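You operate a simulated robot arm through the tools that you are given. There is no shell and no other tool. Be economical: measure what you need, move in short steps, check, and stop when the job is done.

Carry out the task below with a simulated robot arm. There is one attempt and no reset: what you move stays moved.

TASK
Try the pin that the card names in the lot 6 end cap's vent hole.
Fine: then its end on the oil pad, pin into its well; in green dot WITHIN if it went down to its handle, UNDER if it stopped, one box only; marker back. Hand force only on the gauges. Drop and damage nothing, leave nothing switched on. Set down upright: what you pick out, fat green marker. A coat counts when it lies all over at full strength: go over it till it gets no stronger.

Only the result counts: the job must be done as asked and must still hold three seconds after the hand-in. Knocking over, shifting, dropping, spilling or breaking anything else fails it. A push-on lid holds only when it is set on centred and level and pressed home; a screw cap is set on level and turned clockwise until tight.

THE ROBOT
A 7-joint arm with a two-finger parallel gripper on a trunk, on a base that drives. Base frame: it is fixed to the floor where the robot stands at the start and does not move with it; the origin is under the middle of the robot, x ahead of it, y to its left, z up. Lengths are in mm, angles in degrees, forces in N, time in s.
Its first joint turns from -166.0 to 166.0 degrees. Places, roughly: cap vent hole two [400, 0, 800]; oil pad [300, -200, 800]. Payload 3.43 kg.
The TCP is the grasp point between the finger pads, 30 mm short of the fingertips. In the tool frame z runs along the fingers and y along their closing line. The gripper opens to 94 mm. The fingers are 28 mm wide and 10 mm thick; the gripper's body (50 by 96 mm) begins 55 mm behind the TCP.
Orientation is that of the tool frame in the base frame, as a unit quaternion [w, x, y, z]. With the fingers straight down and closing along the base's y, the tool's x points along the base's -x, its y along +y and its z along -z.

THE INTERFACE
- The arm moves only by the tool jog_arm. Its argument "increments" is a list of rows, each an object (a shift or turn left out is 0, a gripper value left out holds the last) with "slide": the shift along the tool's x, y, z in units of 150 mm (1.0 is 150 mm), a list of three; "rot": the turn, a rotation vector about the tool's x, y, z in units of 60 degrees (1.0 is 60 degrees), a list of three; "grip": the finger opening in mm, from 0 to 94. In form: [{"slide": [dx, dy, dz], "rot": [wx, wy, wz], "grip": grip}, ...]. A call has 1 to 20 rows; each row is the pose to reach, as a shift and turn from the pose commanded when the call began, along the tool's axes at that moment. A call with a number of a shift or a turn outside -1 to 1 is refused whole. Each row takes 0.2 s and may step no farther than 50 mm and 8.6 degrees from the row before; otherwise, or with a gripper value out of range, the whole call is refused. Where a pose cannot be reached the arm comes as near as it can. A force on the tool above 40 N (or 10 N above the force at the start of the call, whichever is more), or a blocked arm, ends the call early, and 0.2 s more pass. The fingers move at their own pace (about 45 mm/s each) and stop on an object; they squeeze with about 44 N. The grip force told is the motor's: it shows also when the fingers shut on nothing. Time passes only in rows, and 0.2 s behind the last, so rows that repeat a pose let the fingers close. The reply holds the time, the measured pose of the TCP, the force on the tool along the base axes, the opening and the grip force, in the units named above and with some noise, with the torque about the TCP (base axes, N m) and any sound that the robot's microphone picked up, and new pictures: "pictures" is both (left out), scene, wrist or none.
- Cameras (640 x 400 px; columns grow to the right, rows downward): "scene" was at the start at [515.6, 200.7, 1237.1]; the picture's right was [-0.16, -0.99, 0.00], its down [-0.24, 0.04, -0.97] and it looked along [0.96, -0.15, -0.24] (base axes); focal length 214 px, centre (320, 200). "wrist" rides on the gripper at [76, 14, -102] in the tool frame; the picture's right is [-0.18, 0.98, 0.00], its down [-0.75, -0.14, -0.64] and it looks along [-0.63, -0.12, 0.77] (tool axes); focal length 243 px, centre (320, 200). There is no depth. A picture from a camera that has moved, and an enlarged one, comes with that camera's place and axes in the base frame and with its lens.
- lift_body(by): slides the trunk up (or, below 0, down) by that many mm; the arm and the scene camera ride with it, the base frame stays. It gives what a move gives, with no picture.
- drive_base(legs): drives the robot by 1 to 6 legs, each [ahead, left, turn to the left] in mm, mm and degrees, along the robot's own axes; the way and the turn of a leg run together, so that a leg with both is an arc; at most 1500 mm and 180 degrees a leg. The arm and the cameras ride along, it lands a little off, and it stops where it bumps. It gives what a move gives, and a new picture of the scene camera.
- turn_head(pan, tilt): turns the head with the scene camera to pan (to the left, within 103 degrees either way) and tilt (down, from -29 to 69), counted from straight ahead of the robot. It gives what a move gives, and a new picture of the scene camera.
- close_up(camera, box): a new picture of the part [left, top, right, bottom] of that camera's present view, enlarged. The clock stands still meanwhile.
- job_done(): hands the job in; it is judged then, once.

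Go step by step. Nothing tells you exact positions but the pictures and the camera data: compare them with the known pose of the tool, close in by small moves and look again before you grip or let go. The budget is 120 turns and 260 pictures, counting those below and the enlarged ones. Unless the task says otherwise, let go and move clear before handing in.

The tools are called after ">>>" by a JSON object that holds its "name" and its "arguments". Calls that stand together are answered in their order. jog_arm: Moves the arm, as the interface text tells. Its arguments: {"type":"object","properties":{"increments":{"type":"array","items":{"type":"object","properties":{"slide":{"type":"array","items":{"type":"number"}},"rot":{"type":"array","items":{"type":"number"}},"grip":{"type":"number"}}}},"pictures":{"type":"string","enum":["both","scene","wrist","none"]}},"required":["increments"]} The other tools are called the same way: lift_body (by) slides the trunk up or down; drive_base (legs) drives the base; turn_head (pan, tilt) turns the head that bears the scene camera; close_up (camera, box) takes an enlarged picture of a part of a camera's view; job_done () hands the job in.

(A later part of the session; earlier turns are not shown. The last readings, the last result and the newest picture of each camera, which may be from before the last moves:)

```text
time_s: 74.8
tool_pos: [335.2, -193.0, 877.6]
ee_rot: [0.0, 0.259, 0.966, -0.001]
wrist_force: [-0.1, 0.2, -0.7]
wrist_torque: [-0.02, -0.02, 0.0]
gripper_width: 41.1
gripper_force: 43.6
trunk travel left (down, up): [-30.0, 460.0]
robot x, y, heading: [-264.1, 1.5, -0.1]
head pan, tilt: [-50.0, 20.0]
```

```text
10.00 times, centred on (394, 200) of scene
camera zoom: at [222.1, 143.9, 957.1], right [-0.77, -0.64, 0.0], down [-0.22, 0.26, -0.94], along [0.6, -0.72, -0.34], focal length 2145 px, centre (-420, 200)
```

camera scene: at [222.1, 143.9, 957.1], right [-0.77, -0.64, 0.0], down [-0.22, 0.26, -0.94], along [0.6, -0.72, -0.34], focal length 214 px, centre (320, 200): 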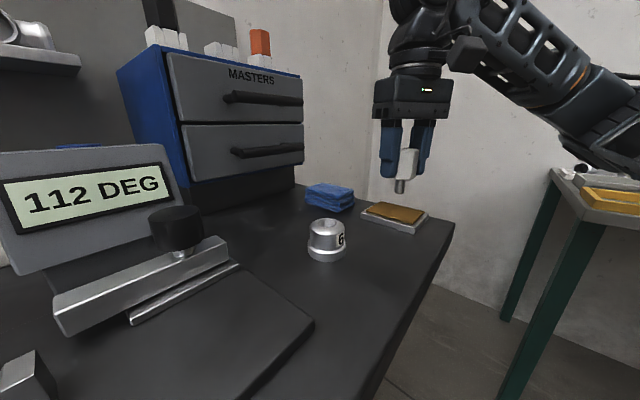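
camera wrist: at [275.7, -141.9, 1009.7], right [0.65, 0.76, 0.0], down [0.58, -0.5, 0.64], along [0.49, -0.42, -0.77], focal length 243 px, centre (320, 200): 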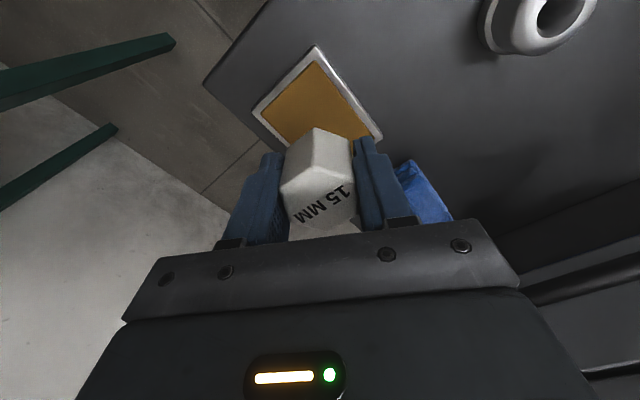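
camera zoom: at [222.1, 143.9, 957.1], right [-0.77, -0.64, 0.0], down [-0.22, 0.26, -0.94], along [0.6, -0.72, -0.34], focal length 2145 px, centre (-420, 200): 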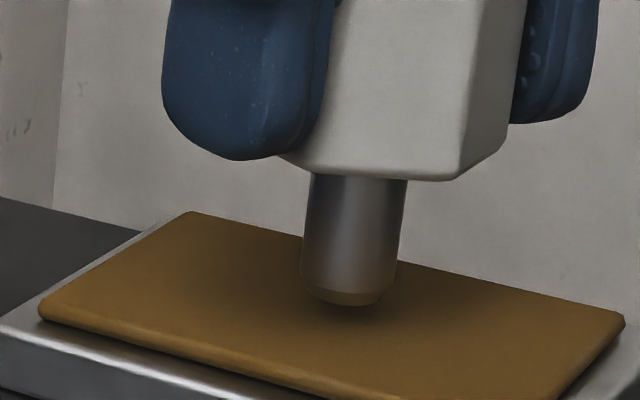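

>>> {"name": "jog_arm", "arguments": {"increments": [{"slide": [0, 0, 0.004]}, {"slide": [0, 0, 0.008]}, {"slide": [0, 0, 0.012]}, {"slide": [0, 0, 0.012]}], "pictures": "none"}}

>>> {"name": "close_up", "arguments": {"camera": "scene", "box": [370, 180, 418, 220]}}

```text
time_s: 75.8
tool_pos: [335.8, -192.5, 877.5]
ee_rot: [0.001, 0.258, 0.966, 0.0]
wrist_force: [0.7, 0.1, -0.6]
wrist_torque: [-0.05, 0.02, 0.01]
gripper_width: 41.2
gripper_force: 44.2
trunk travel left (down, up): [-30.0, 460.0]
robot x, y, heading: [-259.6, 2.6, -0.1]
head pan, tilt: [-50.0, 20.0]
```

```text
10.00 times, centred on (394, 200) of scene
camera zoom: at [222.1, 143.9, 957.1], right [-0.77, -0.64, 0.0], down [-0.22, 0.26, -0.94], along [0.6, -0.72, -0.34], focal length 2145 px, centre (-420, 200)
```

zoom: 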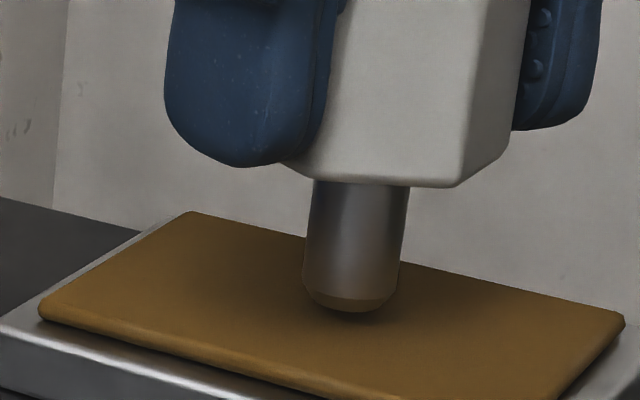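

>>> {"name": "jog_arm", "arguments": {"increments": [{"slide": [0, 0, 0.004]}, {"slide": [0, 0, 0.008]}, {"slide": [0, 0, 0.008]}], "pictures": "none"}}

>>> {"name": "close_up", "arguments": {"camera": "scene", "box": [370, 180, 418, 220]}}

```text
time_s: 76.6
tool_pos: [333.3, -193.0, 875.9]
ee_rot: [0.001, 0.259, 0.966, -0.001]
wrist_force: [0.1, 1.0, -0.8]
wrist_torque: [-0.01, 0.02, -0.03]
gripper_width: 41.1
gripper_force: 43.9
trunk travel left (down, up): [-30.0, 460.0]
robot x, y, heading: [-262.3, 0.8, -0.0]
head pan, tilt: [-50.0, 20.0]
```

```text
10.00 times, centred on (394, 200) of scene
camera zoom: at [222.1, 143.9, 957.1], right [-0.77, -0.64, 0.0], down [-0.22, 0.26, -0.94], along [0.6, -0.72, -0.34], focal length 2145 px, centre (-420, 200)
```

zoom: 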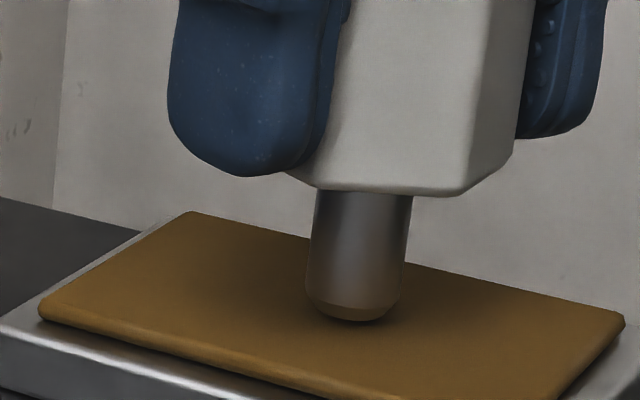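

>>> {"name": "jog_arm", "arguments": {"increments": [{"slide": [0, 0, 0.004]}, {"slide": [0, 0, 0.008]}, {"slide": [0, 0, 0.008]}], "pictures": "none"}}

>>> {"name": "close_up", "arguments": {"camera": "scene", "box": [370, 180, 418, 220]}}

```text
time_s: 77.4
tool_pos: [334.8, -193.1, 874.0]
ee_rot: [0.001, 0.259, 0.966, -0.001]
wrist_force: [-1.3, -0.4, 6.3]
wrist_torque: [-0.04, 0.06, 0.0]
gripper_width: 41.0
gripper_force: 43.9
trunk travel left (down, up): [-30.0, 460.0]
robot x, y, heading: [-260.5, 2.1, 0.2]
head pan, tilt: [-50.0, 20.0]
```

```text
10.00 times, centred on (394, 200) of scene
camera zoom: at [222.0, 143.9, 957.3], right [-0.77, -0.64, 0.0], down [-0.22, 0.26, -0.94], along [0.6, -0.72, -0.34], focal length 2145 px, centre (-420, 200)
```

zoom: 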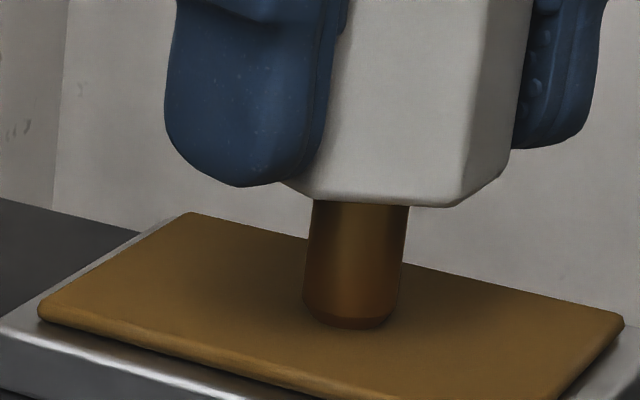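

Contact at 6 N and the pin is taking on oil. I dwell and watch whether the colour still deepens.

>>> {"name": "jog_arm", "arguments": {"increments": [{"slide": [0, 0, 0]}, {"slide": [0, 0, 0]}, {"slide": [0, 0, 0]}, {"slide": [0, 0, 0]}, {"slide": [0, 0, 0]}, {"slide": [0, 0, 0]}, {"slide": [0, 0, 0]}, {"slide": [0, 0, 0]}, {"slide": [0, 0, 0]}, {"slide": [0, 0, 0]}], "pictures": "none"}}

>>> {"name": "close_up", "arguments": {"camera": "scene", "box": [370, 180, 418, 220]}}

```text
time_s: 79.6
tool_pos: [334.6, -192.9, 874.4]
ee_rot: [0.001, 0.26, 0.966, 0.0]
wrist_force: [0.9, -0.7, 12.2]
wrist_torque: [-0.01, -0.08, 0.04]
gripper_width: 40.9
gripper_force: 44.3
trunk travel left (down, up): [-30.0, 460.0]
robot x, y, heading: [-260.9, 2.3, -0.0]
head pan, tilt: [-50.0, 20.0]
```

```text
10.00 times, centred on (394, 200) of scene
camera zoom: at [221.9, 144.0, 957.2], right [-0.77, -0.64, 0.0], down [-0.22, 0.26, -0.94], along [0.6, -0.72, -0.34], focal length 2145 px, centre (-420, 200)
```

zoom: 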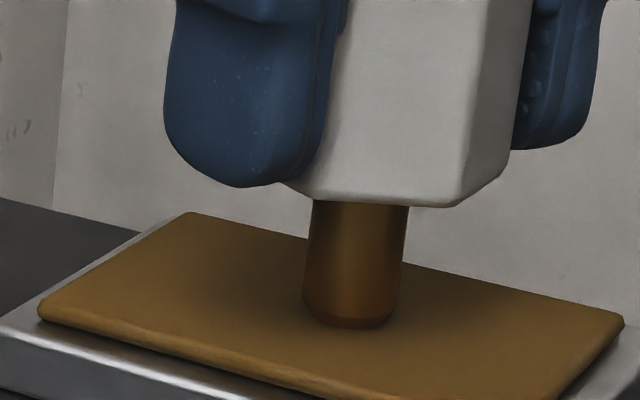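

Little change while dwelling. I lift 8 mm to see the coat, then dab again and compare.

>>> {"name": "jog_arm", "arguments": {"increments": [{"slide": [0, 0, -0.02]}, {"slide": [0, 0, -0.053]}, {"slide": [0, 0, -0.053]}], "pictures": "none"}}

>>> {"name": "close_up", "arguments": {"camera": "scene", "box": [370, 180, 418, 220]}}

>>> {"name": "jog_arm", "arguments": {"increments": [{"slide": [0, 0, 0.033]}, {"slide": [0, 0, 0.046]}, {"slide": [0, 0, 0.052]}, {"slide": [0, 0, 0.052]}, {"slide": [0, 0, 0.052]}, {"slide": [0, 0, 0.052]}, {"slide": [0, 0, 0.03]}, {"slide": [0, 0, 0.0]}, {"slide": [0, 0, 0.0]}], "pictures": "none"}}

>>> {"name": "close_up", "arguments": {"camera": "scene", "box": [370, 180, 418, 220]}}

```text
time_s: 80.4
tool_pos: [335.7, -192.8, 882.1]
ee_rot: [0.001, 0.258, 0.966, 0.0]
wrist_force: [0.3, -0.1, -0.8]
wrist_torque: [0.0, -0.01, -0.01]
gripper_width: 40.8
gripper_force: 43.7
trunk travel left (down, up): [-30.0, 460.0]
robot x, y, heading: [-261.3, 1.2, 0.1]
head pan, tilt: [-50.0, 20.0]
```

```text
10.00 times, centred on (394, 200) of scene
camera zoom: at [222.1, 143.9, 957.0], right [-0.77, -0.64, 0.0], down [-0.22, 0.26, -0.94], along [0.6, -0.72, -0.34], focal length 2145 px, centre (-420, 200)
```

zoom: 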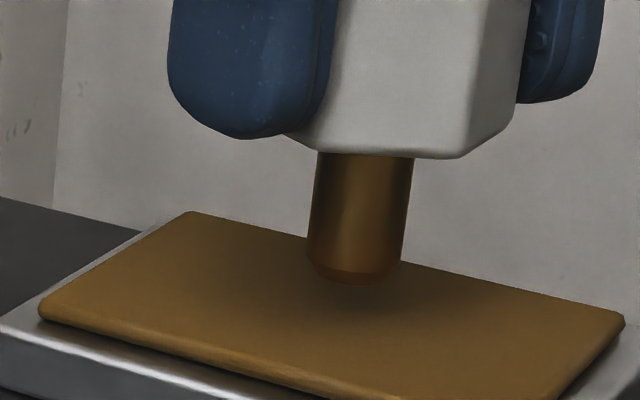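

```text
time_s: 82.4
tool_pos: [335.2, -194.1, 881.4]
ee_rot: [0.001, 0.259, 0.966, -0.001]
wrist_force: [0.5, 0.0, 0.0]
wrist_torque: [0.01, 0.01, -0.03]
gripper_width: 41.2
gripper_force: 44.4
trunk travel left (down, up): [-30.0, 460.0]
robot x, y, heading: [-265.0, -3.4, 0.0]
head pan, tilt: [-50.0, 20.0]
```

```text
10.00 times, centred on (394, 200) of scene
camera zoom: at [222.1, 143.9, 957.1], right [-0.77, -0.64, 0.0], down [-0.22, 0.26, -0.94], along [0.6, -0.72, -0.34], focal length 2145 px, centre (-420, 200)
```

zoom: 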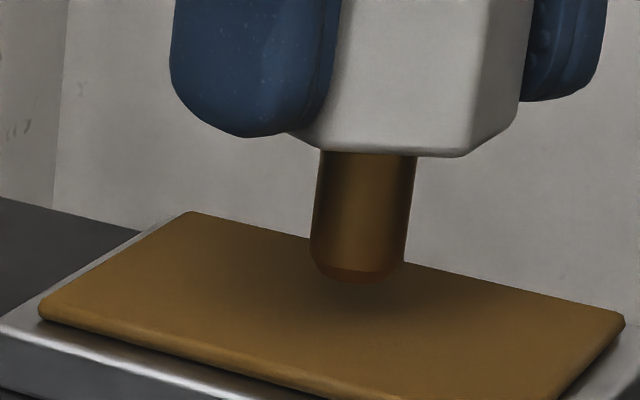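

It looks slightly stronger after the second dab, so I dab several more times and compare.

>>> {"name": "jog_arm", "arguments": {"increments": [{"slide": [0, 0, 0.03]}, {"slide": [0, 0, 0.046]}, {"slide": [0, 0, 0.054]}, {"slide": [0, 0, 0.054]}, {"slide": [0, 0, 0.054]}, {"slide": [0, 0, 0.054]}, {"slide": [0, 0, 0.03]}, {"slide": [0, 0, 0.046]}, {"slide": [0, 0, 0.054]}, {"slide": [0, 0, 0.054]}, {"slide": [0, 0, 0.054]}, {"slide": [0, 0, 0.03]}, {"slide": [0, 0, 0.046]}, {"slide": [0, 0, 0.054]}, {"slide": [0, 0, 0.054]}, {"slide": [0, 0, 0.054]}, {"slide": [0, 0, 0.054]}, {"slide": [0, 0, 0.03]}, {"slide": [0, 0, 0.0]}, {"slide": [0, 0, 0.0]}], "pictures": "none"}}

>>> {"name": "close_up", "arguments": {"camera": "scene", "box": [370, 180, 418, 220]}}

>>> {"name": "jog_arm", "arguments": {"increments": [{"slide": [0, 0, 0.03]}, {"slide": [0, 0, 0.046]}, {"slide": [0, 0, 0.054]}, {"slide": [0, 0, 0.054]}, {"slide": [0, 0, 0.054]}, {"slide": [0, 0, 0.054]}, {"slide": [0, 0, 0.03]}, {"slide": [0, 0, 0.046]}, {"slide": [0, 0, 0.054]}, {"slide": [0, 0, 0.054]}, {"slide": [0, 0, 0.054]}, {"slide": [0, 0, 0.03]}, {"slide": [0, 0, 0.046]}, {"slide": [0, 0, 0.054]}, {"slide": [0, 0, 0.054]}, {"slide": [0, 0, 0.054]}, {"slide": [0, 0, 0.054]}, {"slide": [0, 0, 0.03]}, {"slide": [0, 0, 0.0]}, {"slide": [0, 0, 0.0]}], "pictures": "none"}}

>>> {"name": "close_up", "arguments": {"camera": "scene", "box": [370, 180, 418, 220]}}

```text
time_s: 86.6
tool_pos: [334.8, -194.3, 881.5]
ee_rot: [0.001, 0.259, 0.966, 0.0]
wrist_force: [0.6, 1.0, -0.4]
wrist_torque: [0.0, -0.02, -0.03]
gripper_width: 41.0
gripper_force: 43.4
trunk travel left (down, up): [-30.0, 460.0]
robot x, y, heading: [-261.0, 0.9, -0.1]
head pan, tilt: [-50.0, 20.0]
```

```text
10.00 times, centred on (394, 200) of scene
camera zoom: at [222.1, 143.9, 957.1], right [-0.77, -0.64, 0.0], down [-0.22, 0.26, -0.94], along [0.6, -0.72, -0.34], focal length 2145 px, centre (-420, 200)
```

zoom: 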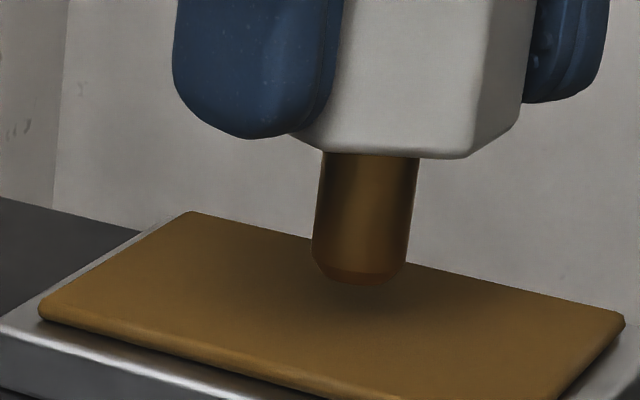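

```text
time_s: 90.8
tool_pos: [335.3, -192.7, 882.3]
ee_rot: [0.0, 0.259, 0.966, 0.0]
wrist_force: [0.1, -0.7, 0.4]
wrist_torque: [-0.02, 0.02, -0.01]
gripper_width: 41.0
gripper_force: 44.5
trunk travel left (down, up): [-30.0, 460.0]
robot x, y, heading: [-261.5, 2.0, -0.1]
head pan, tilt: [-50.0, 20.0]
```

```text
10.00 times, centred on (394, 200) of scene
camera zoom: at [222.1, 143.9, 957.1], right [-0.77, -0.64, 0.0], down [-0.22, 0.26, -0.94], along [0.6, -0.72, -0.34], focal length 2145 px, centre (-420, 200)
```

zoom: 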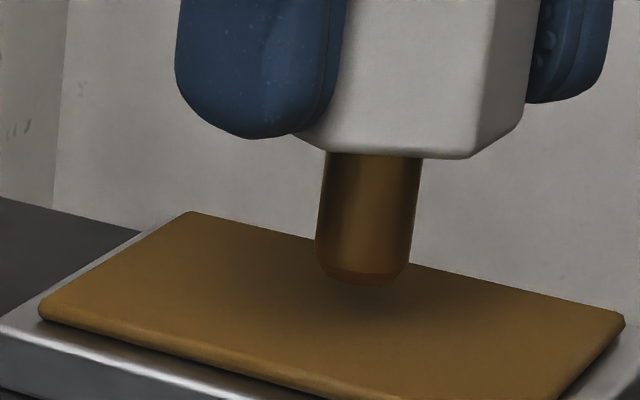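

The coat no longer changes, so it's at full strength. I rise, bring the trunk back up and carry the pin back to its well.

>>> {"name": "jog_arm", "arguments": {"increments": [{"slide": [0, 0, -0.04]}, {"slide": [0, 0, -0.12]}, {"slide": [0, 0, -0.22]}, {"slide": [0, 0, -0.3]}, {"slide": [0, 0, -0.34]}], "pictures": "none"}}

>>> {"name": "lift_body", "arguments": {"by": 270}}

>>> {"name": "turn_head", "arguments": {"pan": -35, "tilt": 25}}

```text
time_s: 92.0
tool_pos: [335.1, -193.9, 934.3]
ee_rot: [0.001, 0.259, 0.966, 0.0]
wrist_force: [-0.1, 1.1, -0.5]
wrist_torque: [-0.02, 0.01, 0.0]
gripper_width: 41.1
gripper_force: 43.8
trunk travel left (down, up): [-30.0, 460.0]
robot x, y, heading: [-262.6, 1.4, -0.1]
head pan, tilt: [-50.0, 20.0]
```

```text
time_s: 94.7
tool_pos: [335.0, -194.0, 1202.6]
ee_rot: [0.0, 0.259, 0.966, -0.001]
wrist_force: [-0.3, 0.6, -0.4]
wrist_torque: [0.0, -0.01, -0.01]
gripper_width: 40.9
gripper_force: 44.7
trunk travel left (down, up): [-300.0, 190.0]
robot x, y, heading: [-262.7, 0.6, -0.1]
head pan, tilt: [-50.0, 20.0]
```

```text
time_s: 95.5
tool_pos: [336.0, -193.8, 1204.5]
ee_rot: [0.001, 0.259, 0.966, -0.001]
wrist_force: [-0.4, 0.4, -0.4]
wrist_torque: [0.03, -0.03, 0.0]
gripper_width: 41.1
gripper_force: 43.9
trunk travel left (down, up): [-300.0, 190.0]
robot x, y, heading: [-260.7, -0.6, 0.0]
head pan, tilt: [-35.0, 25.0]
camera scene: at [237.7, 162.4, 1219.0], right [-0.57, -0.82, 0.0], down [-0.35, 0.24, -0.91], along [0.74, -0.52, -0.42], focal length 214 px, centre (320, 200)
```

scene: 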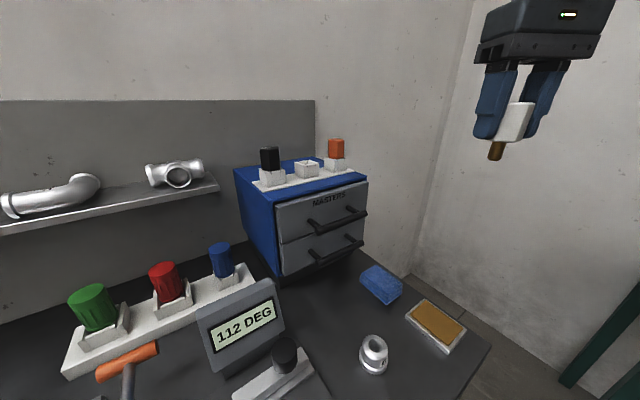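

>>> {"name": "jog_arm", "arguments": {"increments": [{"slide": [-0.03, 0.03, -0.02]}, {"slide": [-0.1, 0.11, -0.05]}, {"slide": [-0.2, 0.215, -0.07]}, {"slide": [-0.32, 0.34, -0.07]}, {"slide": [-0.44, 0.468, -0.07]}, {"slide": [-0.56, 0.596, -0.07]}, {"slide": [-0.66, 0.7, -0.07]}, {"slide": [-0.73, 0.777, -0.07]}, {"slide": [-0.768, 0.817, -0.07]}], "pictures": "none"}}

>>> {"name": "jog_arm", "arguments": {"increments": [{"slide": [-0.03, 0.03, 0]}, {"slide": [-0.1, 0.11, 0]}, {"slide": [-0.2, 0.215, 0]}, {"slide": [-0.32, 0.34, 0]}, {"slide": [-0.44, 0.468, 0]}, {"slide": [-0.56, 0.596, 0]}, {"slide": [-0.66, 0.7, 0]}, {"slide": [-0.73, 0.777, 0]}, {"slide": [-0.768, 0.817, 0]}], "pictures": "both"}}

>>> {"name": "close_up", "arguments": {"camera": "wrist", "box": [270, 50, 382, 150]}}

>>> {"name": "close_up", "arguments": {"camera": "scene", "box": [270, 110, 342, 190]}}

```text
time_s: 97.5
tool_pos: [496.4, -146.0, 1214.7]
ee_rot: [0.001, 0.259, 0.966, 0.0]
wrist_force: [0.4, -0.1, -0.8]
wrist_torque: [0.0, 0.0, 0.0]
gripper_width: 40.8
gripper_force: 43.6
trunk travel left (down, up): [-300.0, 190.0]
robot x, y, heading: [-261.7, 0.9, 0.1]
head pan, tilt: [-35.0, 25.0]
```

```text
time_s: 99.5
tool_pos: [657.5, -97.3, 1213.3]
ee_rot: [0.001, 0.259, 0.966, -0.001]
wrist_force: [0.7, 0.5, 0.5]
wrist_torque: [-0.01, 0.0, 0.02]
gripper_width: 40.8
gripper_force: 44.0
trunk travel left (down, up): [-300.0, 190.0]
robot x, y, heading: [-260.2, 3.4, 0.2]
head pan, tilt: [-35.0, 25.0]
camera scene: at [237.7, 162.3, 1219.0], right [-0.57, -0.82, 0.0], down [-0.35, 0.24, -0.91], along [0.74, -0.52, -0.42], focal length 214 px, centre (320, 200)
camera wrist: at [598.0, -47.3, 1318.1], right [0.65, 0.76, 0.0], down [0.58, -0.5, 0.64], along [0.49, -0.42, -0.77], focal length 243 px, centre (320, 200)
```

scene: 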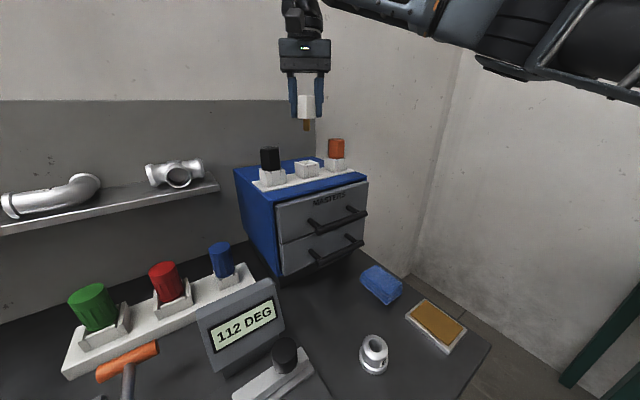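
wrist: 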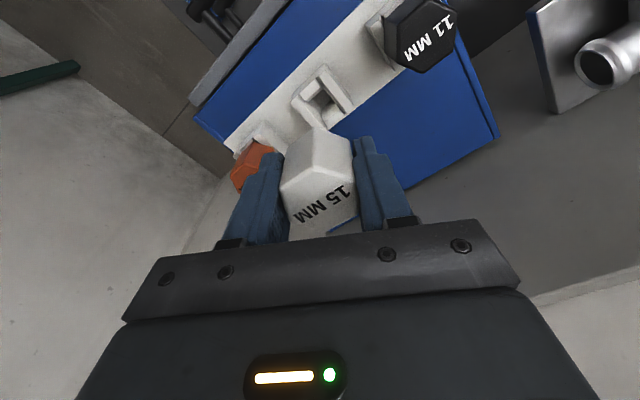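

```text
4.00 times, centred on (326, 100) of wrist
camera zoom: at [598.0, -47.3, 1318.1], right [0.65, 0.76, 0.0], down [0.58, -0.5, 0.64], along [0.49, -0.42, -0.77], focal length 970 px, centre (296, 600)
```

zoom: 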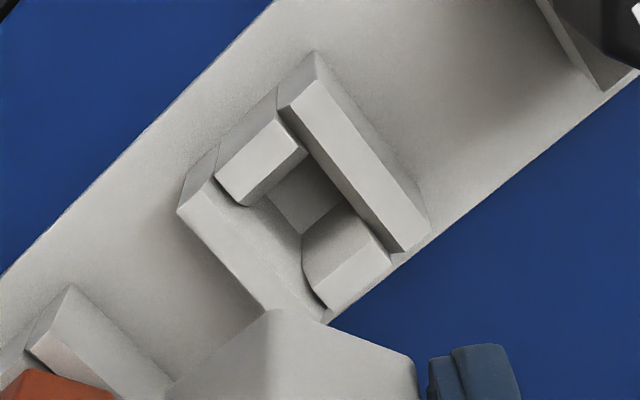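

```text
5.00 times, centred on (306, 150) of scene
camera zoom: at [237.7, 162.3, 1219.0], right [-0.57, -0.82, 0.0], down [-0.35, 0.24, -0.91], along [0.74, -0.52, -0.42], focal length 1072 px, centre (390, 450)
```

zoom: 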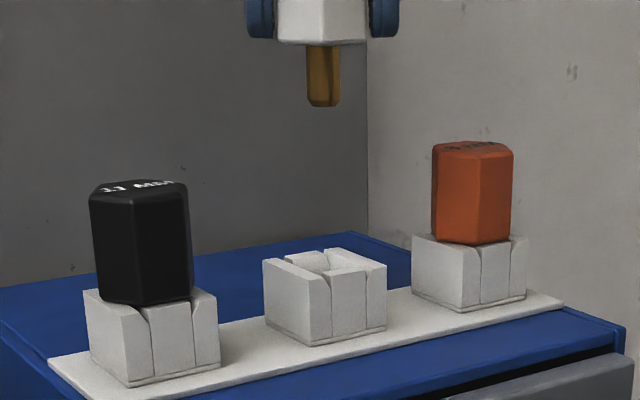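

The pin is aligned over its well within about a millimetre. I lower to just above the stand and check.

>>> {"name": "jog_arm", "arguments": {"increments": [{"slide": [0, 0, 0.04]}, {"slide": [0, 0, 0.11]}, {"slide": [0, 0, 0.2]}, {"slide": [0, 0, 0.29]}, {"slide": [0, 0, 0.36]}, {"slide": [0, 0, 0.4]}, {"slide": [0, 0, 0.41]}, {"slide": [0, 0, 0.41]}], "pictures": "none"}}

>>> {"name": "close_up", "arguments": {"camera": "scene", "box": [282, 135, 330, 185]}}

>>> {"name": "close_up", "arguments": {"camera": "wrist", "box": [270, 70, 382, 170]}}

```text
time_s: 101.3
tool_pos: [657.8, -95.7, 1151.9]
ee_rot: [0.0, 0.259, 0.966, -0.001]
wrist_force: [0.4, -0.9, -0.9]
wrist_torque: [0.0, -0.04, 0.02]
gripper_width: 41.1
gripper_force: 44.4
trunk travel left (down, up): [-300.0, 190.0]
robot x, y, heading: [-259.6, -1.0, 0.2]
head pan, tilt: [-35.0, 25.0]
```

```text
8.00 times, centred on (306, 160) of scene
camera zoom: at [237.8, 162.4, 1219.0], right [-0.57, -0.82, 0.0], down [-0.35, 0.24, -0.91], along [0.74, -0.52, -0.42], focal length 1716 px, centre (432, 520)
```

zoom: 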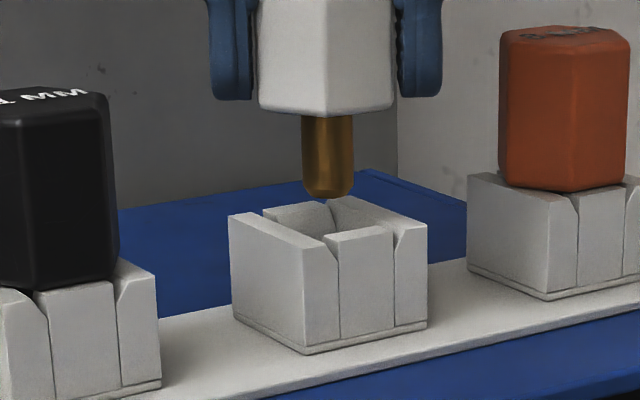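

```text
4.00 times, centred on (326, 120) of wrist
camera zoom: at [598.1, -46.1, 1255.2], right [0.65, 0.76, 0.0], down [0.58, -0.5, 0.64], along [0.49, -0.42, -0.77], focal length 970 px, centre (296, 520)
```

zoom: 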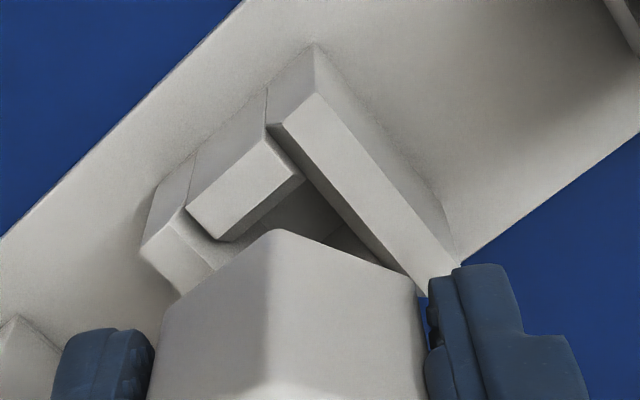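

>>> {"name": "jog_arm", "arguments": {"increments": [{"slide": [0, 0, 0.013]}, {"slide": [0, 0, 0.026]}, {"slide": [0, 0, 0.04]}, {"slide": [0, 0, 0.053]}, {"slide": [0, 0, 0.066]}, {"slide": [0, 0, 0.066]}], "pictures": "none"}}

>>> {"name": "close_up", "arguments": {"camera": "scene", "box": [282, 135, 330, 185]}}

```text
time_s: 102.7
tool_pos: [656.5, -97.6, 1141.9]
ee_rot: [0.001, 0.26, 0.966, -0.001]
wrist_force: [-0.1, -0.5, 0.1]
wrist_torque: [0.0, -0.01, 0.01]
gripper_width: 41.2
gripper_force: 43.7
trunk travel left (down, up): [-300.0, 190.0]
robot x, y, heading: [-258.5, -0.3, -0.1]
head pan, tilt: [-35.0, 25.0]
```

```text
8.00 times, centred on (306, 160) of scene
camera zoom: at [237.8, 162.4, 1219.0], right [-0.57, -0.82, 0.0], down [-0.35, 0.24, -0.91], along [0.74, -0.52, -0.42], focal length 1716 px, centre (432, 520)
```

zoom: 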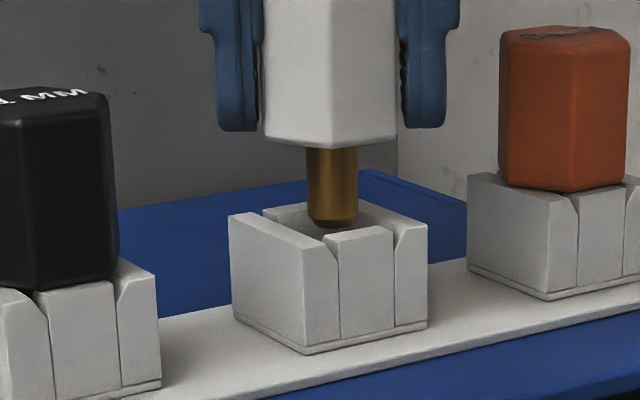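

Compared with the picture from when I pulled it out, the pin sits ~2.4 mm too far right (toward -y). I correct and look again.

>>> {"name": "jog_arm", "arguments": {"increments": [{"slide": [0.002, 0.008, 0]}, {"slide": [0.005, 0.015, 0]}, {"slide": [0.005, 0.015, 0]}], "pictures": "none"}}

>>> {"name": "turn_head", "arguments": {"pan": -35, "tilt": 45}}

>>> {"name": "close_up", "arguments": {"camera": "scene", "box": [255, 10, 345, 90]}}

```text
time_s: 103.5
tool_pos: [656.6, -93.7, 1143.3]
ee_rot: [0.0, 0.259, 0.966, -0.001]
wrist_force: [0.3, -0.1, -0.9]
wrist_torque: [0.01, 0.0, -0.04]
gripper_width: 40.8
gripper_force: 44.1
trunk travel left (down, up): [-300.0, 190.0]
robot x, y, heading: [-259.4, 1.6, 0.0]
head pan, tilt: [-35.0, 25.0]
```

```text
time_s: 104.3
tool_pos: [657.3, -94.5, 1144.4]
ee_rot: [0.001, 0.259, 0.966, 0.0]
wrist_force: [-0.5, -0.1, -0.8]
wrist_torque: [0.01, -0.03, 0.03]
gripper_width: 41.0
gripper_force: 44.4
trunk travel left (down, up): [-300.0, 190.0]
robot x, y, heading: [-260.6, 0.7, -0.1]
head pan, tilt: [-35.0, 45.0]
camera scene: at [228.9, 168.6, 1188.4], right [-0.57, -0.82, 0.0], down [-0.58, 0.41, -0.71], along [0.58, -0.41, -0.71], focal length 214 px, centre (320, 200)
```

scene: 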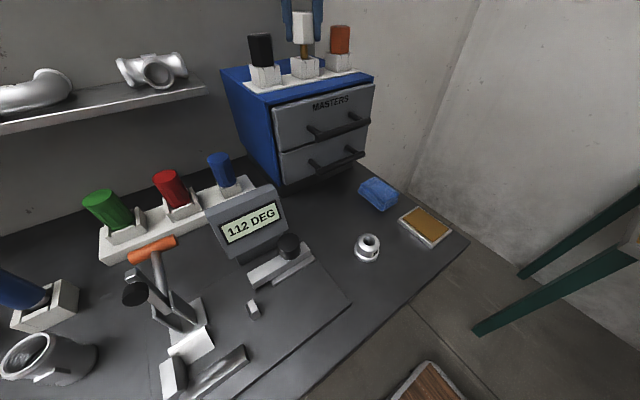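

```text
5.00 times, centred on (300, 50) of scene
camera zoom: at [228.9, 168.6, 1188.4], right [-0.57, -0.82, 0.0], down [-0.58, 0.41, -0.71], along [0.58, -0.41, -0.71], focal length 1072 px, centre (420, 950)
```

zoom: 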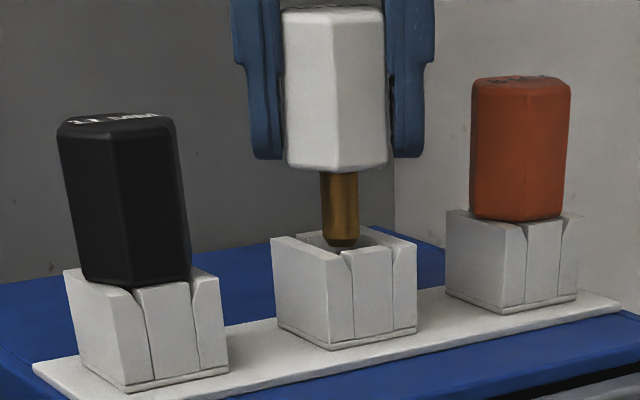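

Now it matches the extraction picture. I lower it into the well gently, watching the force.

>>> {"name": "jog_arm", "arguments": {"increments": [{"slide": [0, 0, 0.01]}, {"slide": [0, 0, 0.02]}, {"slide": [0, 0, 0.03]}, {"slide": [0, 0, 0.04]}, {"slide": [0, 0, 0.05]}, {"slide": [0, 0, 0.06]}, {"slide": [0, 0, 0.06]}], "pictures": "none"}}

>>> {"name": "close_up", "arguments": {"camera": "scene", "box": [255, 10, 345, 90]}}

```text
time_s: 105.9
tool_pos: [656.6, -94.6, 1134.9]
ee_rot: [0.0, 0.258, 0.966, 0.0]
wrist_force: [0.7, 0.8, -1.0]
wrist_torque: [-0.03, 0.0, 0.0]
gripper_width: 40.9
gripper_force: 44.0
trunk travel left (down, up): [-300.0, 190.0]
robot x, y, heading: [-261.2, 0.7, 0.1]
head pan, tilt: [-35.0, 45.0]
```

```text
5.00 times, centred on (300, 50) of scene
camera zoom: at [228.9, 168.6, 1188.4], right [-0.57, -0.82, 0.0], down [-0.58, 0.41, -0.71], along [0.58, -0.41, -0.71], focal length 1072 px, centre (420, 950)
```

zoom: 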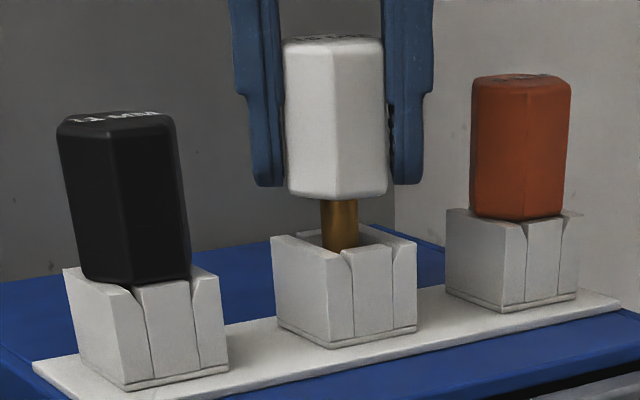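

>>> {"name": "jog_arm", "arguments": {"increments": [{"slide": [0, 0, 0.01]}, {"slide": [0, 0, 0.02]}, {"slide": [0, 0, 0.03]}, {"slide": [0, 0, 0.04]}, {"slide": [0, 0, 0.05]}, {"slide": [0, 0, 0.06]}, {"slide": [0, 0, 0.07]}, {"slide": [0, 0, 0.08]}, {"slide": [0, 0, 0.08]}], "pictures": "none"}}

>>> {"name": "close_up", "arguments": {"camera": "scene", "box": [255, 10, 345, 90]}}

```text
time_s: 107.9
tool_pos: [657.1, -94.5, 1122.3]
ee_rot: [0.001, 0.259, 0.966, -0.001]
wrist_force: [-0.6, 0.1, -0.2]
wrist_torque: [0.03, -0.02, 0.01]
gripper_width: 40.8
gripper_force: 43.8
trunk travel left (down, up): [-300.0, 190.0]
robot x, y, heading: [-260.7, 2.9, 0.1]
head pan, tilt: [-35.0, 45.0]
```

```text
5.00 times, centred on (300, 50) of scene
camera zoom: at [228.9, 168.6, 1188.4], right [-0.57, -0.82, 0.0], down [-0.58, 0.41, -0.71], along [0.58, -0.41, -0.71], focal length 1072 px, centre (420, 950)
```

zoom: 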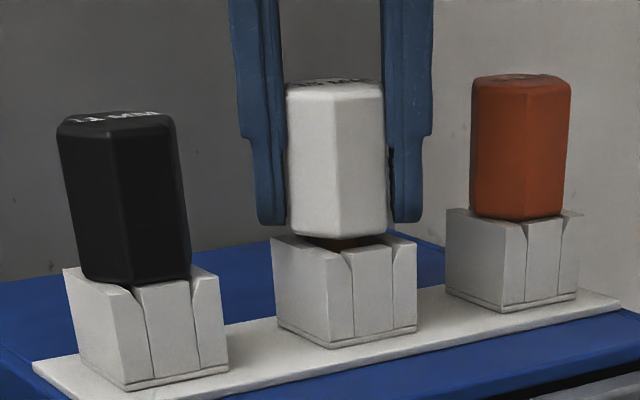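

>>> {"name": "jog_arm", "arguments": {"increments": [{"slide": [0, 0, 0.005]}, {"slide": [0, 0, 0.01]}, {"slide": [0, 0, 0.015]}, {"slide": [0, 0, 0.015]}], "pictures": "none"}}

>>> {"name": "close_up", "arguments": {"camera": "scene", "box": [255, 10, 345, 90]}}

```text
time_s: 108.9
tool_pos: [658.2, -94.0, 1120.8]
ee_rot: [0.001, 0.26, 0.966, 0.001]
wrist_force: [-0.6, 0.0, -0.7]
wrist_torque: [0.01, -0.02, -0.01]
gripper_width: 40.9
gripper_force: 43.9
trunk travel left (down, up): [-300.0, 190.0]
robot x, y, heading: [-262.3, 2.9, 0.1]
head pan, tilt: [-35.0, 45.0]
```

```text
5.00 times, centred on (300, 50) of scene
camera zoom: at [228.9, 168.6, 1188.4], right [-0.57, -0.82, 0.0], down [-0.58, 0.41, -0.71], along [0.58, -0.41, -0.71], focal length 1072 px, centre (420, 950)
```

zoom: 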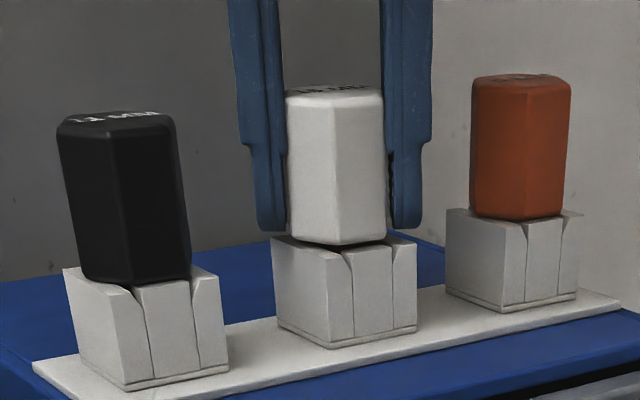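

Just a millimetre or so above seating; I take two half-millimetre steps and check.

>>> {"name": "jog_arm", "arguments": {"increments": [{"slide": [0, 0, 0.004]}, {"slide": [0, 0, 0.007]}, {"slide": [0, 0, 0.007]}], "pictures": "none"}}

>>> {"name": "close_up", "arguments": {"camera": "scene", "box": [255, 10, 345, 90]}}

```text
time_s: 109.7
tool_pos: [659.4, -93.9, 1119.3]
ee_rot: [0.001, 0.259, 0.966, 0.0]
wrist_force: [1.1, 0.1, -0.5]
wrist_torque: [-0.03, 0.02, 0.03]
gripper_width: 40.8
gripper_force: 44.5
trunk travel left (down, up): [-300.0, 190.0]
robot x, y, heading: [-263.6, 4.2, -0.2]
head pan, tilt: [-35.0, 45.0]
```

```text
5.00 times, centred on (300, 50) of scene
camera zoom: at [228.9, 168.6, 1188.4], right [-0.57, -0.82, 0.0], down [-0.58, 0.41, -0.71], along [0.58, -0.41, -0.71], focal length 1072 px, centre (420, 950)
```

zoom: 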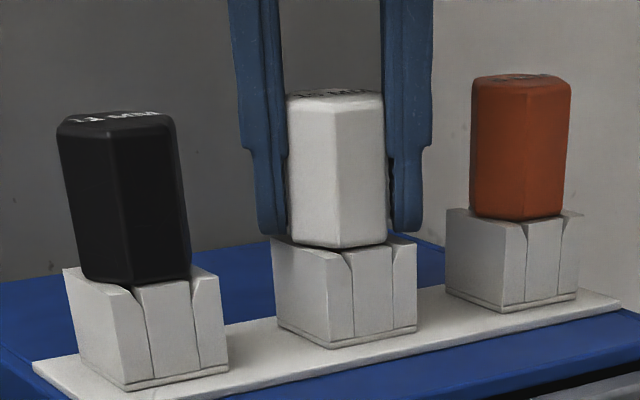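

Seated, as in the original picture. I open gently and rise.

>>> {"name": "jog_arm", "arguments": {"increments": [{"slide": [0, 0, 0.003]}, {"slide": [0, 0, 0.003], "grip": 43}, {"slide": [0, 0, 0.003], "grip": 46}, {"slide": [0, 0, 0.003], "grip": 52}, {"slide": [0, 0, 0.003], "grip": 62}, {"slide": [0, 0, 0.003], "grip": 68}, {"slide": [0, 0, -0.1]}, {"slide": [0, 0, -0.35]}, {"slide": [0, 0, -0.65]}, {"slide": [0, 0, -0.95]}], "pictures": "wrist"}}

>>> {"name": "close_up", "arguments": {"camera": "scene", "box": [255, 10, 345, 90]}}

```text
time_s: 111.9
tool_pos: [657.4, -99.4, 1259.7]
ee_rot: [0.001, 0.258, 0.966, -0.001]
wrist_force: [0.5, -0.1, -0.5]
wrist_torque: [0.01, 0.02, -0.03]
gripper_width: 68.1
gripper_force: 0.1
trunk travel left (down, up): [-300.0, 190.0]
robot x, y, heading: [-263.8, -0.8, -0.2]
head pan, tilt: [-35.0, 45.0]
camera wrist: at [599.0, -49.2, 1363.8], right [0.65, 0.76, 0.0], down [0.58, -0.5, 0.64], along [0.49, -0.42, -0.77], focal length 243 px, centre (320, 200)
```

wrist: 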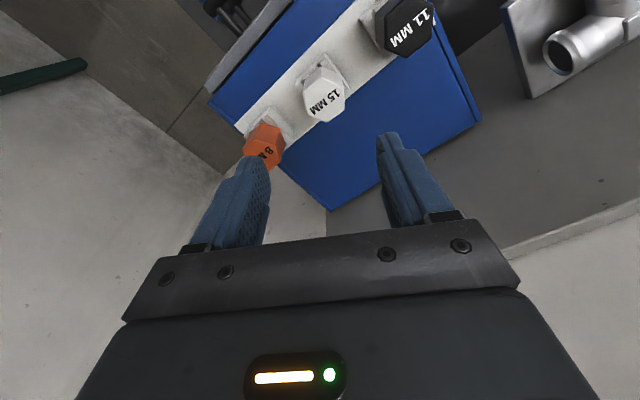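

```text
5.00 times, centred on (300, 50) of scene
camera zoom: at [229.1, 168.4, 1188.2], right [-0.57, -0.82, 0.0], down [-0.58, 0.41, -0.71], along [0.58, -0.41, -0.71], focal length 1072 px, centre (420, 950)
```

zoom: 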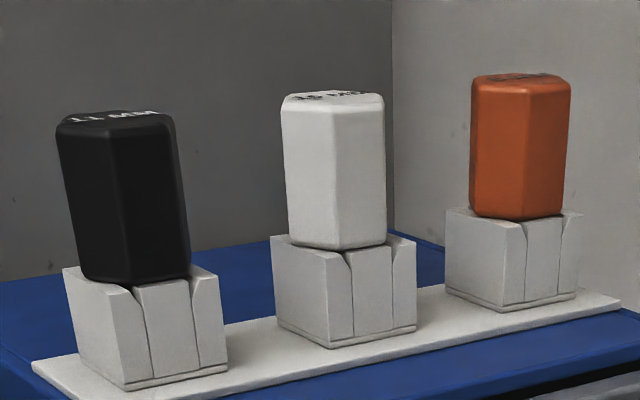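

The pin stands properly in its well. Now for the green marker at about (663,329, top 935): I retract the arm, then shift the base left and ahead to reach both marker and card.

>>> {"name": "jog_arm", "arguments": {"increments": [{"slide": [0.16, 0.125, 0]}, {"slide": [0.33, 0.25, 0]}, {"slide": [0.49, 0.375, 0]}, {"slide": [0.655, 0.5, 0]}], "pictures": "none"}}

>>> {"name": "jog_arm", "arguments": {"increments": [{"slide": [0.16, 0.125, 0], "rot": [0, 0, -0.125]}, {"slide": [0.33, 0.25, 0], "rot": [0, 0, -0.25]}, {"slide": [0.49, 0.375, 0], "rot": [0, 0, -0.375]}, {"slide": [0.655, 0.5, 0], "rot": [0, 0, -0.5]}], "pictures": "none"}}

>>> {"name": "drive_base", "arguments": {"legs": [[0, 200, 0], [100, 0, 0]]}}

>>> {"name": "turn_head", "arguments": {"pan": 10, "tilt": 45}}

```text
time_s: 112.9
tool_pos: [608.0, 17.6, 1262.0]
ee_rot: [0.001, 0.259, 0.966, 0.001]
wrist_force: [0.8, -0.1, -0.2]
wrist_torque: [0.03, 0.03, -0.01]
gripper_width: 68.1
gripper_force: 0.1
trunk travel left (down, up): [-300.0, 190.0]
robot x, y, heading: [-260.4, -0.4, 0.2]
head pan, tilt: [-35.0, 45.0]
```

```text
time_s: 113.9
tool_pos: [562.8, 132.0, 1261.7]
ee_rot: [0.001, -0.001, 1.0, 0.0]
wrist_force: [0.1, -1.0, -0.2]
wrist_torque: [0.06, 0.01, -0.02]
gripper_width: 68.1
gripper_force: 0.1
trunk travel left (down, up): [-300.0, 190.0]
robot x, y, heading: [-259.9, 2.0, 0.2]
head pan, tilt: [-35.0, 45.0]
```

```text
time_s: 116.3
tool_pos: [665.8, 342.8, 1262.9]
ee_rot: [0.001, -0.003, 1.0, 0.002]
wrist_force: [-0.4, -0.4, 0.0]
wrist_torque: [-0.02, -0.01, -0.02]
gripper_width: 68.1
gripper_force: 0.1
trunk travel left (down, up): [-300.0, 190.0]
robot x, y, heading: [-157.1, 205.4, -0.0]
head pan, tilt: [-35.0, 45.0]
camera scene: at [330.3, 377.4, 1188.4], right [-0.57, -0.82, 0.0], down [-0.58, 0.4, -0.71], along [0.58, -0.4, -0.71], focal length 214 px, centre (320, 200)
```

scene: 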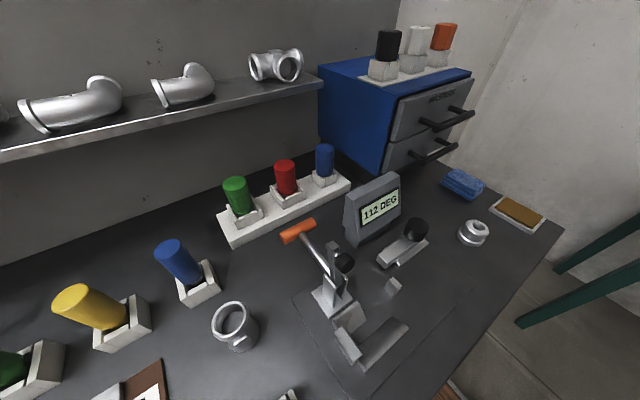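

```text
time_s: 117.4
tool_pos: [665.5, 342.5, 1261.1]
ee_rot: [0.001, -0.003, 1.0, 0.0]
wrist_force: [0.0, 0.7, -0.3]
wrist_torque: [-0.02, 0.01, 0.06]
gripper_width: 68.0
gripper_force: 0.0
trunk travel left (down, up): [-300.0, 190.0]
robot x, y, heading: [-159.0, 202.7, 0.2]
head pan, tilt: [10.0, 45.0]
camera scene: at [343.6, 438.1, 1188.4], right [0.18, -0.98, 0.0], down [-0.7, -0.12, -0.71], along [0.7, 0.12, -0.71], focal length 214 px, centre (320, 200)
```

scene: 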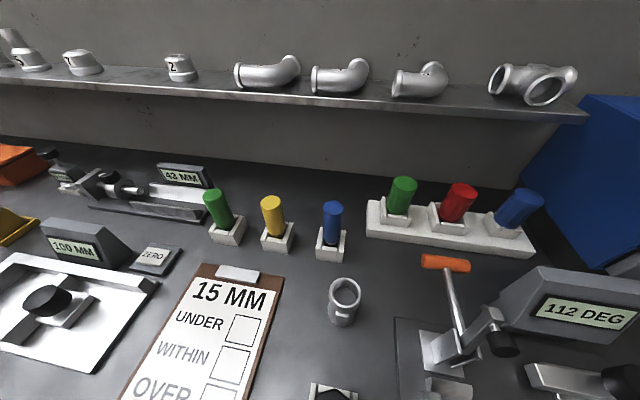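

>>> {"name": "jog_arm", "arguments": {"increments": [{"slide": [0, 0, 0.25]}, {"slide": [0, 0, 0.5]}, {"slide": [0, 0, 0.75]}, {"slide": [0, 0, 0.9]}, {"slide": [0, 0, 0.9]}], "pictures": "both"}}

>>> {"name": "close_up", "arguments": {"camera": "scene", "box": [364, 160, 444, 240]}}

```text
time_s: 118.6
tool_pos: [666.2, 343.0, 1129.1]
ee_rot: [0.001, -0.003, 1.0, 0.0]
wrist_force: [-0.2, 0.6, -0.1]
wrist_torque: [-0.01, 0.01, -0.03]
gripper_width: 68.0
gripper_force: 0.0
trunk travel left (down, up): [-300.0, 190.0]
robot x, y, heading: [-158.0, 209.0, 0.2]
head pan, tilt: [10.0, 45.0]
camera scene: at [343.5, 438.2, 1188.4], right [0.18, -0.98, 0.0], down [-0.7, -0.13, -0.71], along [0.7, 0.13, -0.71], focal length 214 px, centre (320, 200)
camera wrist: at [588.9, 356.9, 1231.5], right [0.18, 0.98, 0.0], down [0.75, -0.14, 0.64], along [0.63, -0.12, -0.77], focal length 243 px, centre (320, 200)
```

scene: 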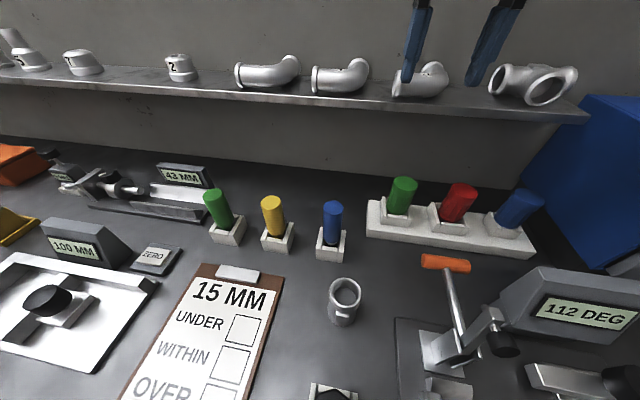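
wrist: 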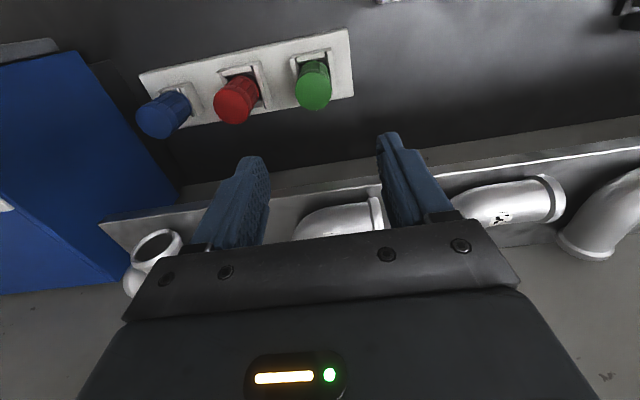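

```text
5.00 times, centred on (404, 200) of scene
camera zoom: at [343.5, 438.2, 1188.4], right [0.18, -0.98, 0.0], down [-0.7, -0.13, -0.71], along [0.7, 0.13, -0.71], focal length 1072 px, centre (-100, 200)
```

zoom: 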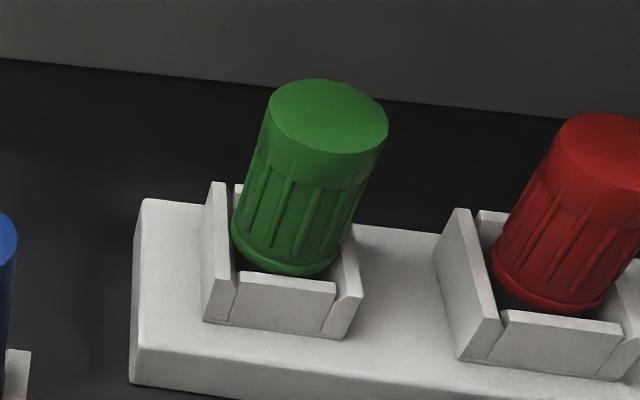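

The fat green marker's top is near (670,333,~930). I move over it at z≈1000 and refine.

>>> {"name": "jog_arm", "arguments": {"increments": [{"slide": [-0.013, -0.03, 0.25], "grip": 80}, {"slide": [-0.027, -0.067, 0.5]}, {"slide": [-0.027, -0.067, 0.75]}, {"slide": [-0.027, -0.067, 0.86]}, {"slide": [-0.027, -0.067, 0.86]}], "pictures": "both"}}

>>> {"name": "close_up", "arguments": {"camera": "scene", "box": [354, 90, 474, 250]}}

```text
time_s: 119.8
tool_pos: [671.2, 333.4, 997.3]
ee_rot: [0.001, -0.002, 1.0, 0.0]
wrist_force: [-0.2, -0.2, 0.0]
wrist_torque: [0.0, 0.03, 0.0]
gripper_width: 80.1
gripper_force: 0.1
trunk travel left (down, up): [-300.0, 190.0]
robot x, y, heading: [-150.8, 208.0, 0.1]
head pan, tilt: [10.0, 45.0]
camera scene: at [343.5, 438.2, 1188.4], right [0.18, -0.98, 0.0], down [-0.7, -0.13, -0.71], along [0.7, 0.13, -0.71], focal length 214 px, centre (320, 200)
camera wrist: at [594.4, 346.8, 1100.5], right [0.18, 0.98, 0.0], down [0.75, -0.14, 0.64], along [0.63, -0.12, -0.77], focal length 243 px, centre (320, 200)
```

scene: 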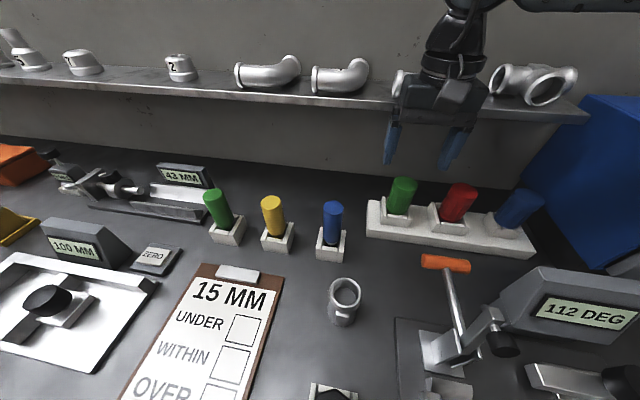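
wrist: 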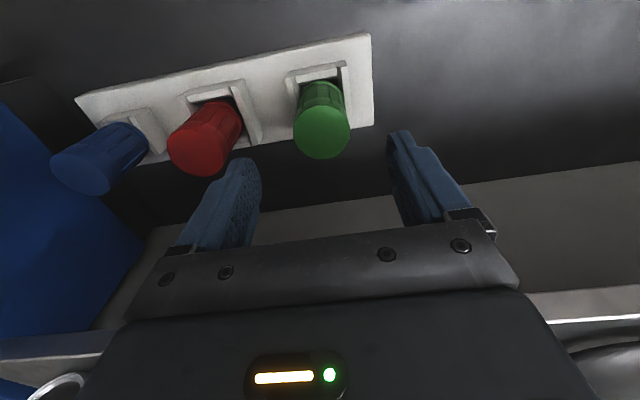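

```text
2.50 times, centred on (414, 170) of scene
camera zoom: at [343.5, 438.2, 1188.4], right [0.18, -0.98, 0.0], down [-0.7, -0.13, -0.71], along [0.7, 0.13, -0.71], focal length 536 px, centre (85, 275)
```

zoom: 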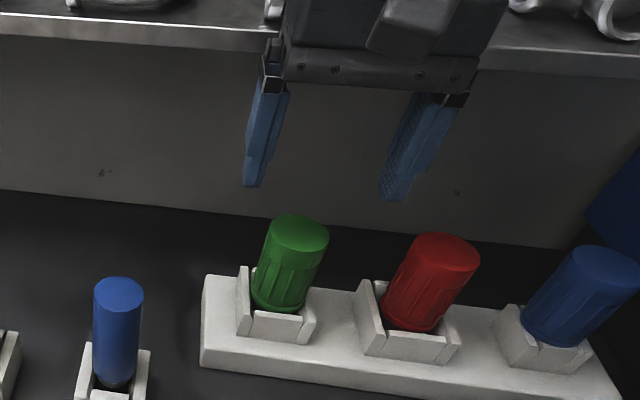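

>>> {"name": "jog_arm", "arguments": {"increments": [{"slide": [0, 0, 0.2]}, {"slide": [0, 0, 0.4]}, {"slide": [0, 0, 0.55]}, {"slide": [0, 0, 0.61]}, {"slide": [0, 0, 0.61]}], "pictures": "both"}}

>>> {"name": "close_up", "arguments": {"camera": "scene", "box": [354, 120, 454, 245]}}

```text
time_s: 121.0
tool_pos: [669.6, 333.2, 904.5]
ee_rot: [0.001, -0.002, 1.0, 0.001]
wrist_force: [-0.5, 0.3, -0.2]
wrist_torque: [-0.02, 0.01, 0.05]
gripper_width: 80.0
gripper_force: 0.1
trunk travel left (down, up): [-300.0, 190.0]
robot x, y, heading: [-159.3, 209.7, 0.3]
head pan, tilt: [10.0, 45.0]
camera scene: at [343.5, 438.2, 1188.4], right [0.18, -0.98, 0.0], down [-0.7, -0.13, -0.71], along [0.7, 0.13, -0.71], focal length 214 px, centre (320, 200)
camera wrist: at [593.4, 347.3, 1008.3], right [0.18, 0.98, 0.0], down [0.75, -0.14, 0.64], along [0.63, -0.12, -0.77], focal length 243 px, centre (320, 200)
```

scene: 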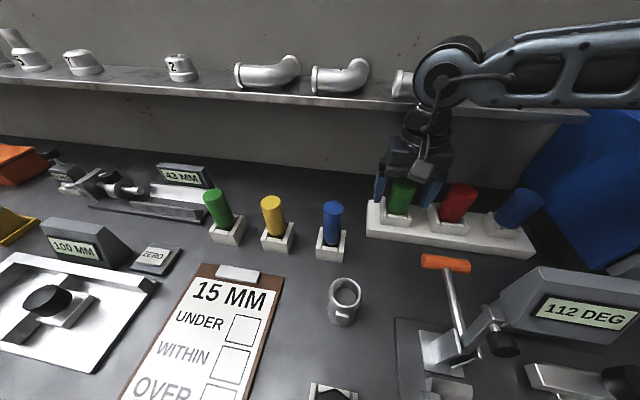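
wrist: 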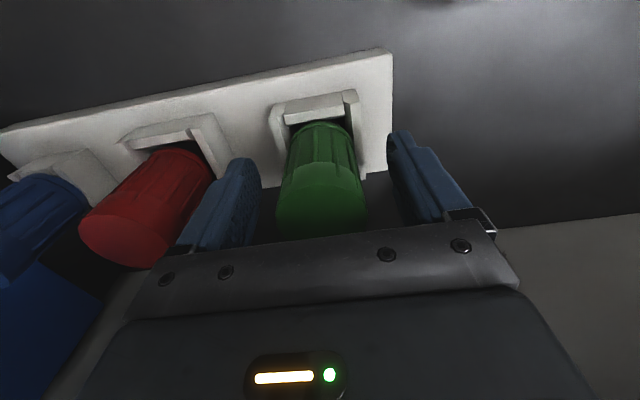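

```text
3.20 times, centred on (404, 182) of scene
camera zoom: at [343.5, 438.2, 1188.4], right [0.18, -0.98, 0.0], down [-0.7, -0.13, -0.71], along [0.7, 0.13, -0.71], focal length 686 px, centre (51, 256)
```

zoom: 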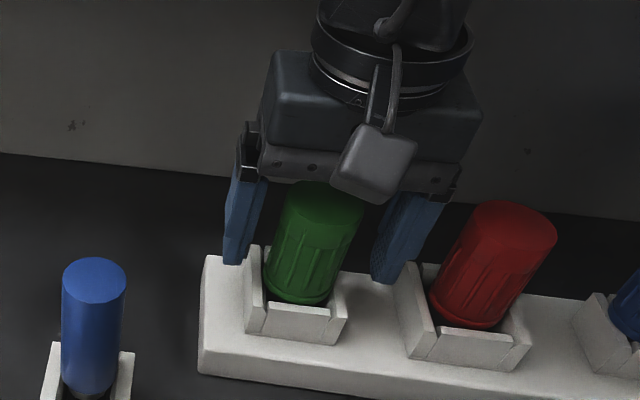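

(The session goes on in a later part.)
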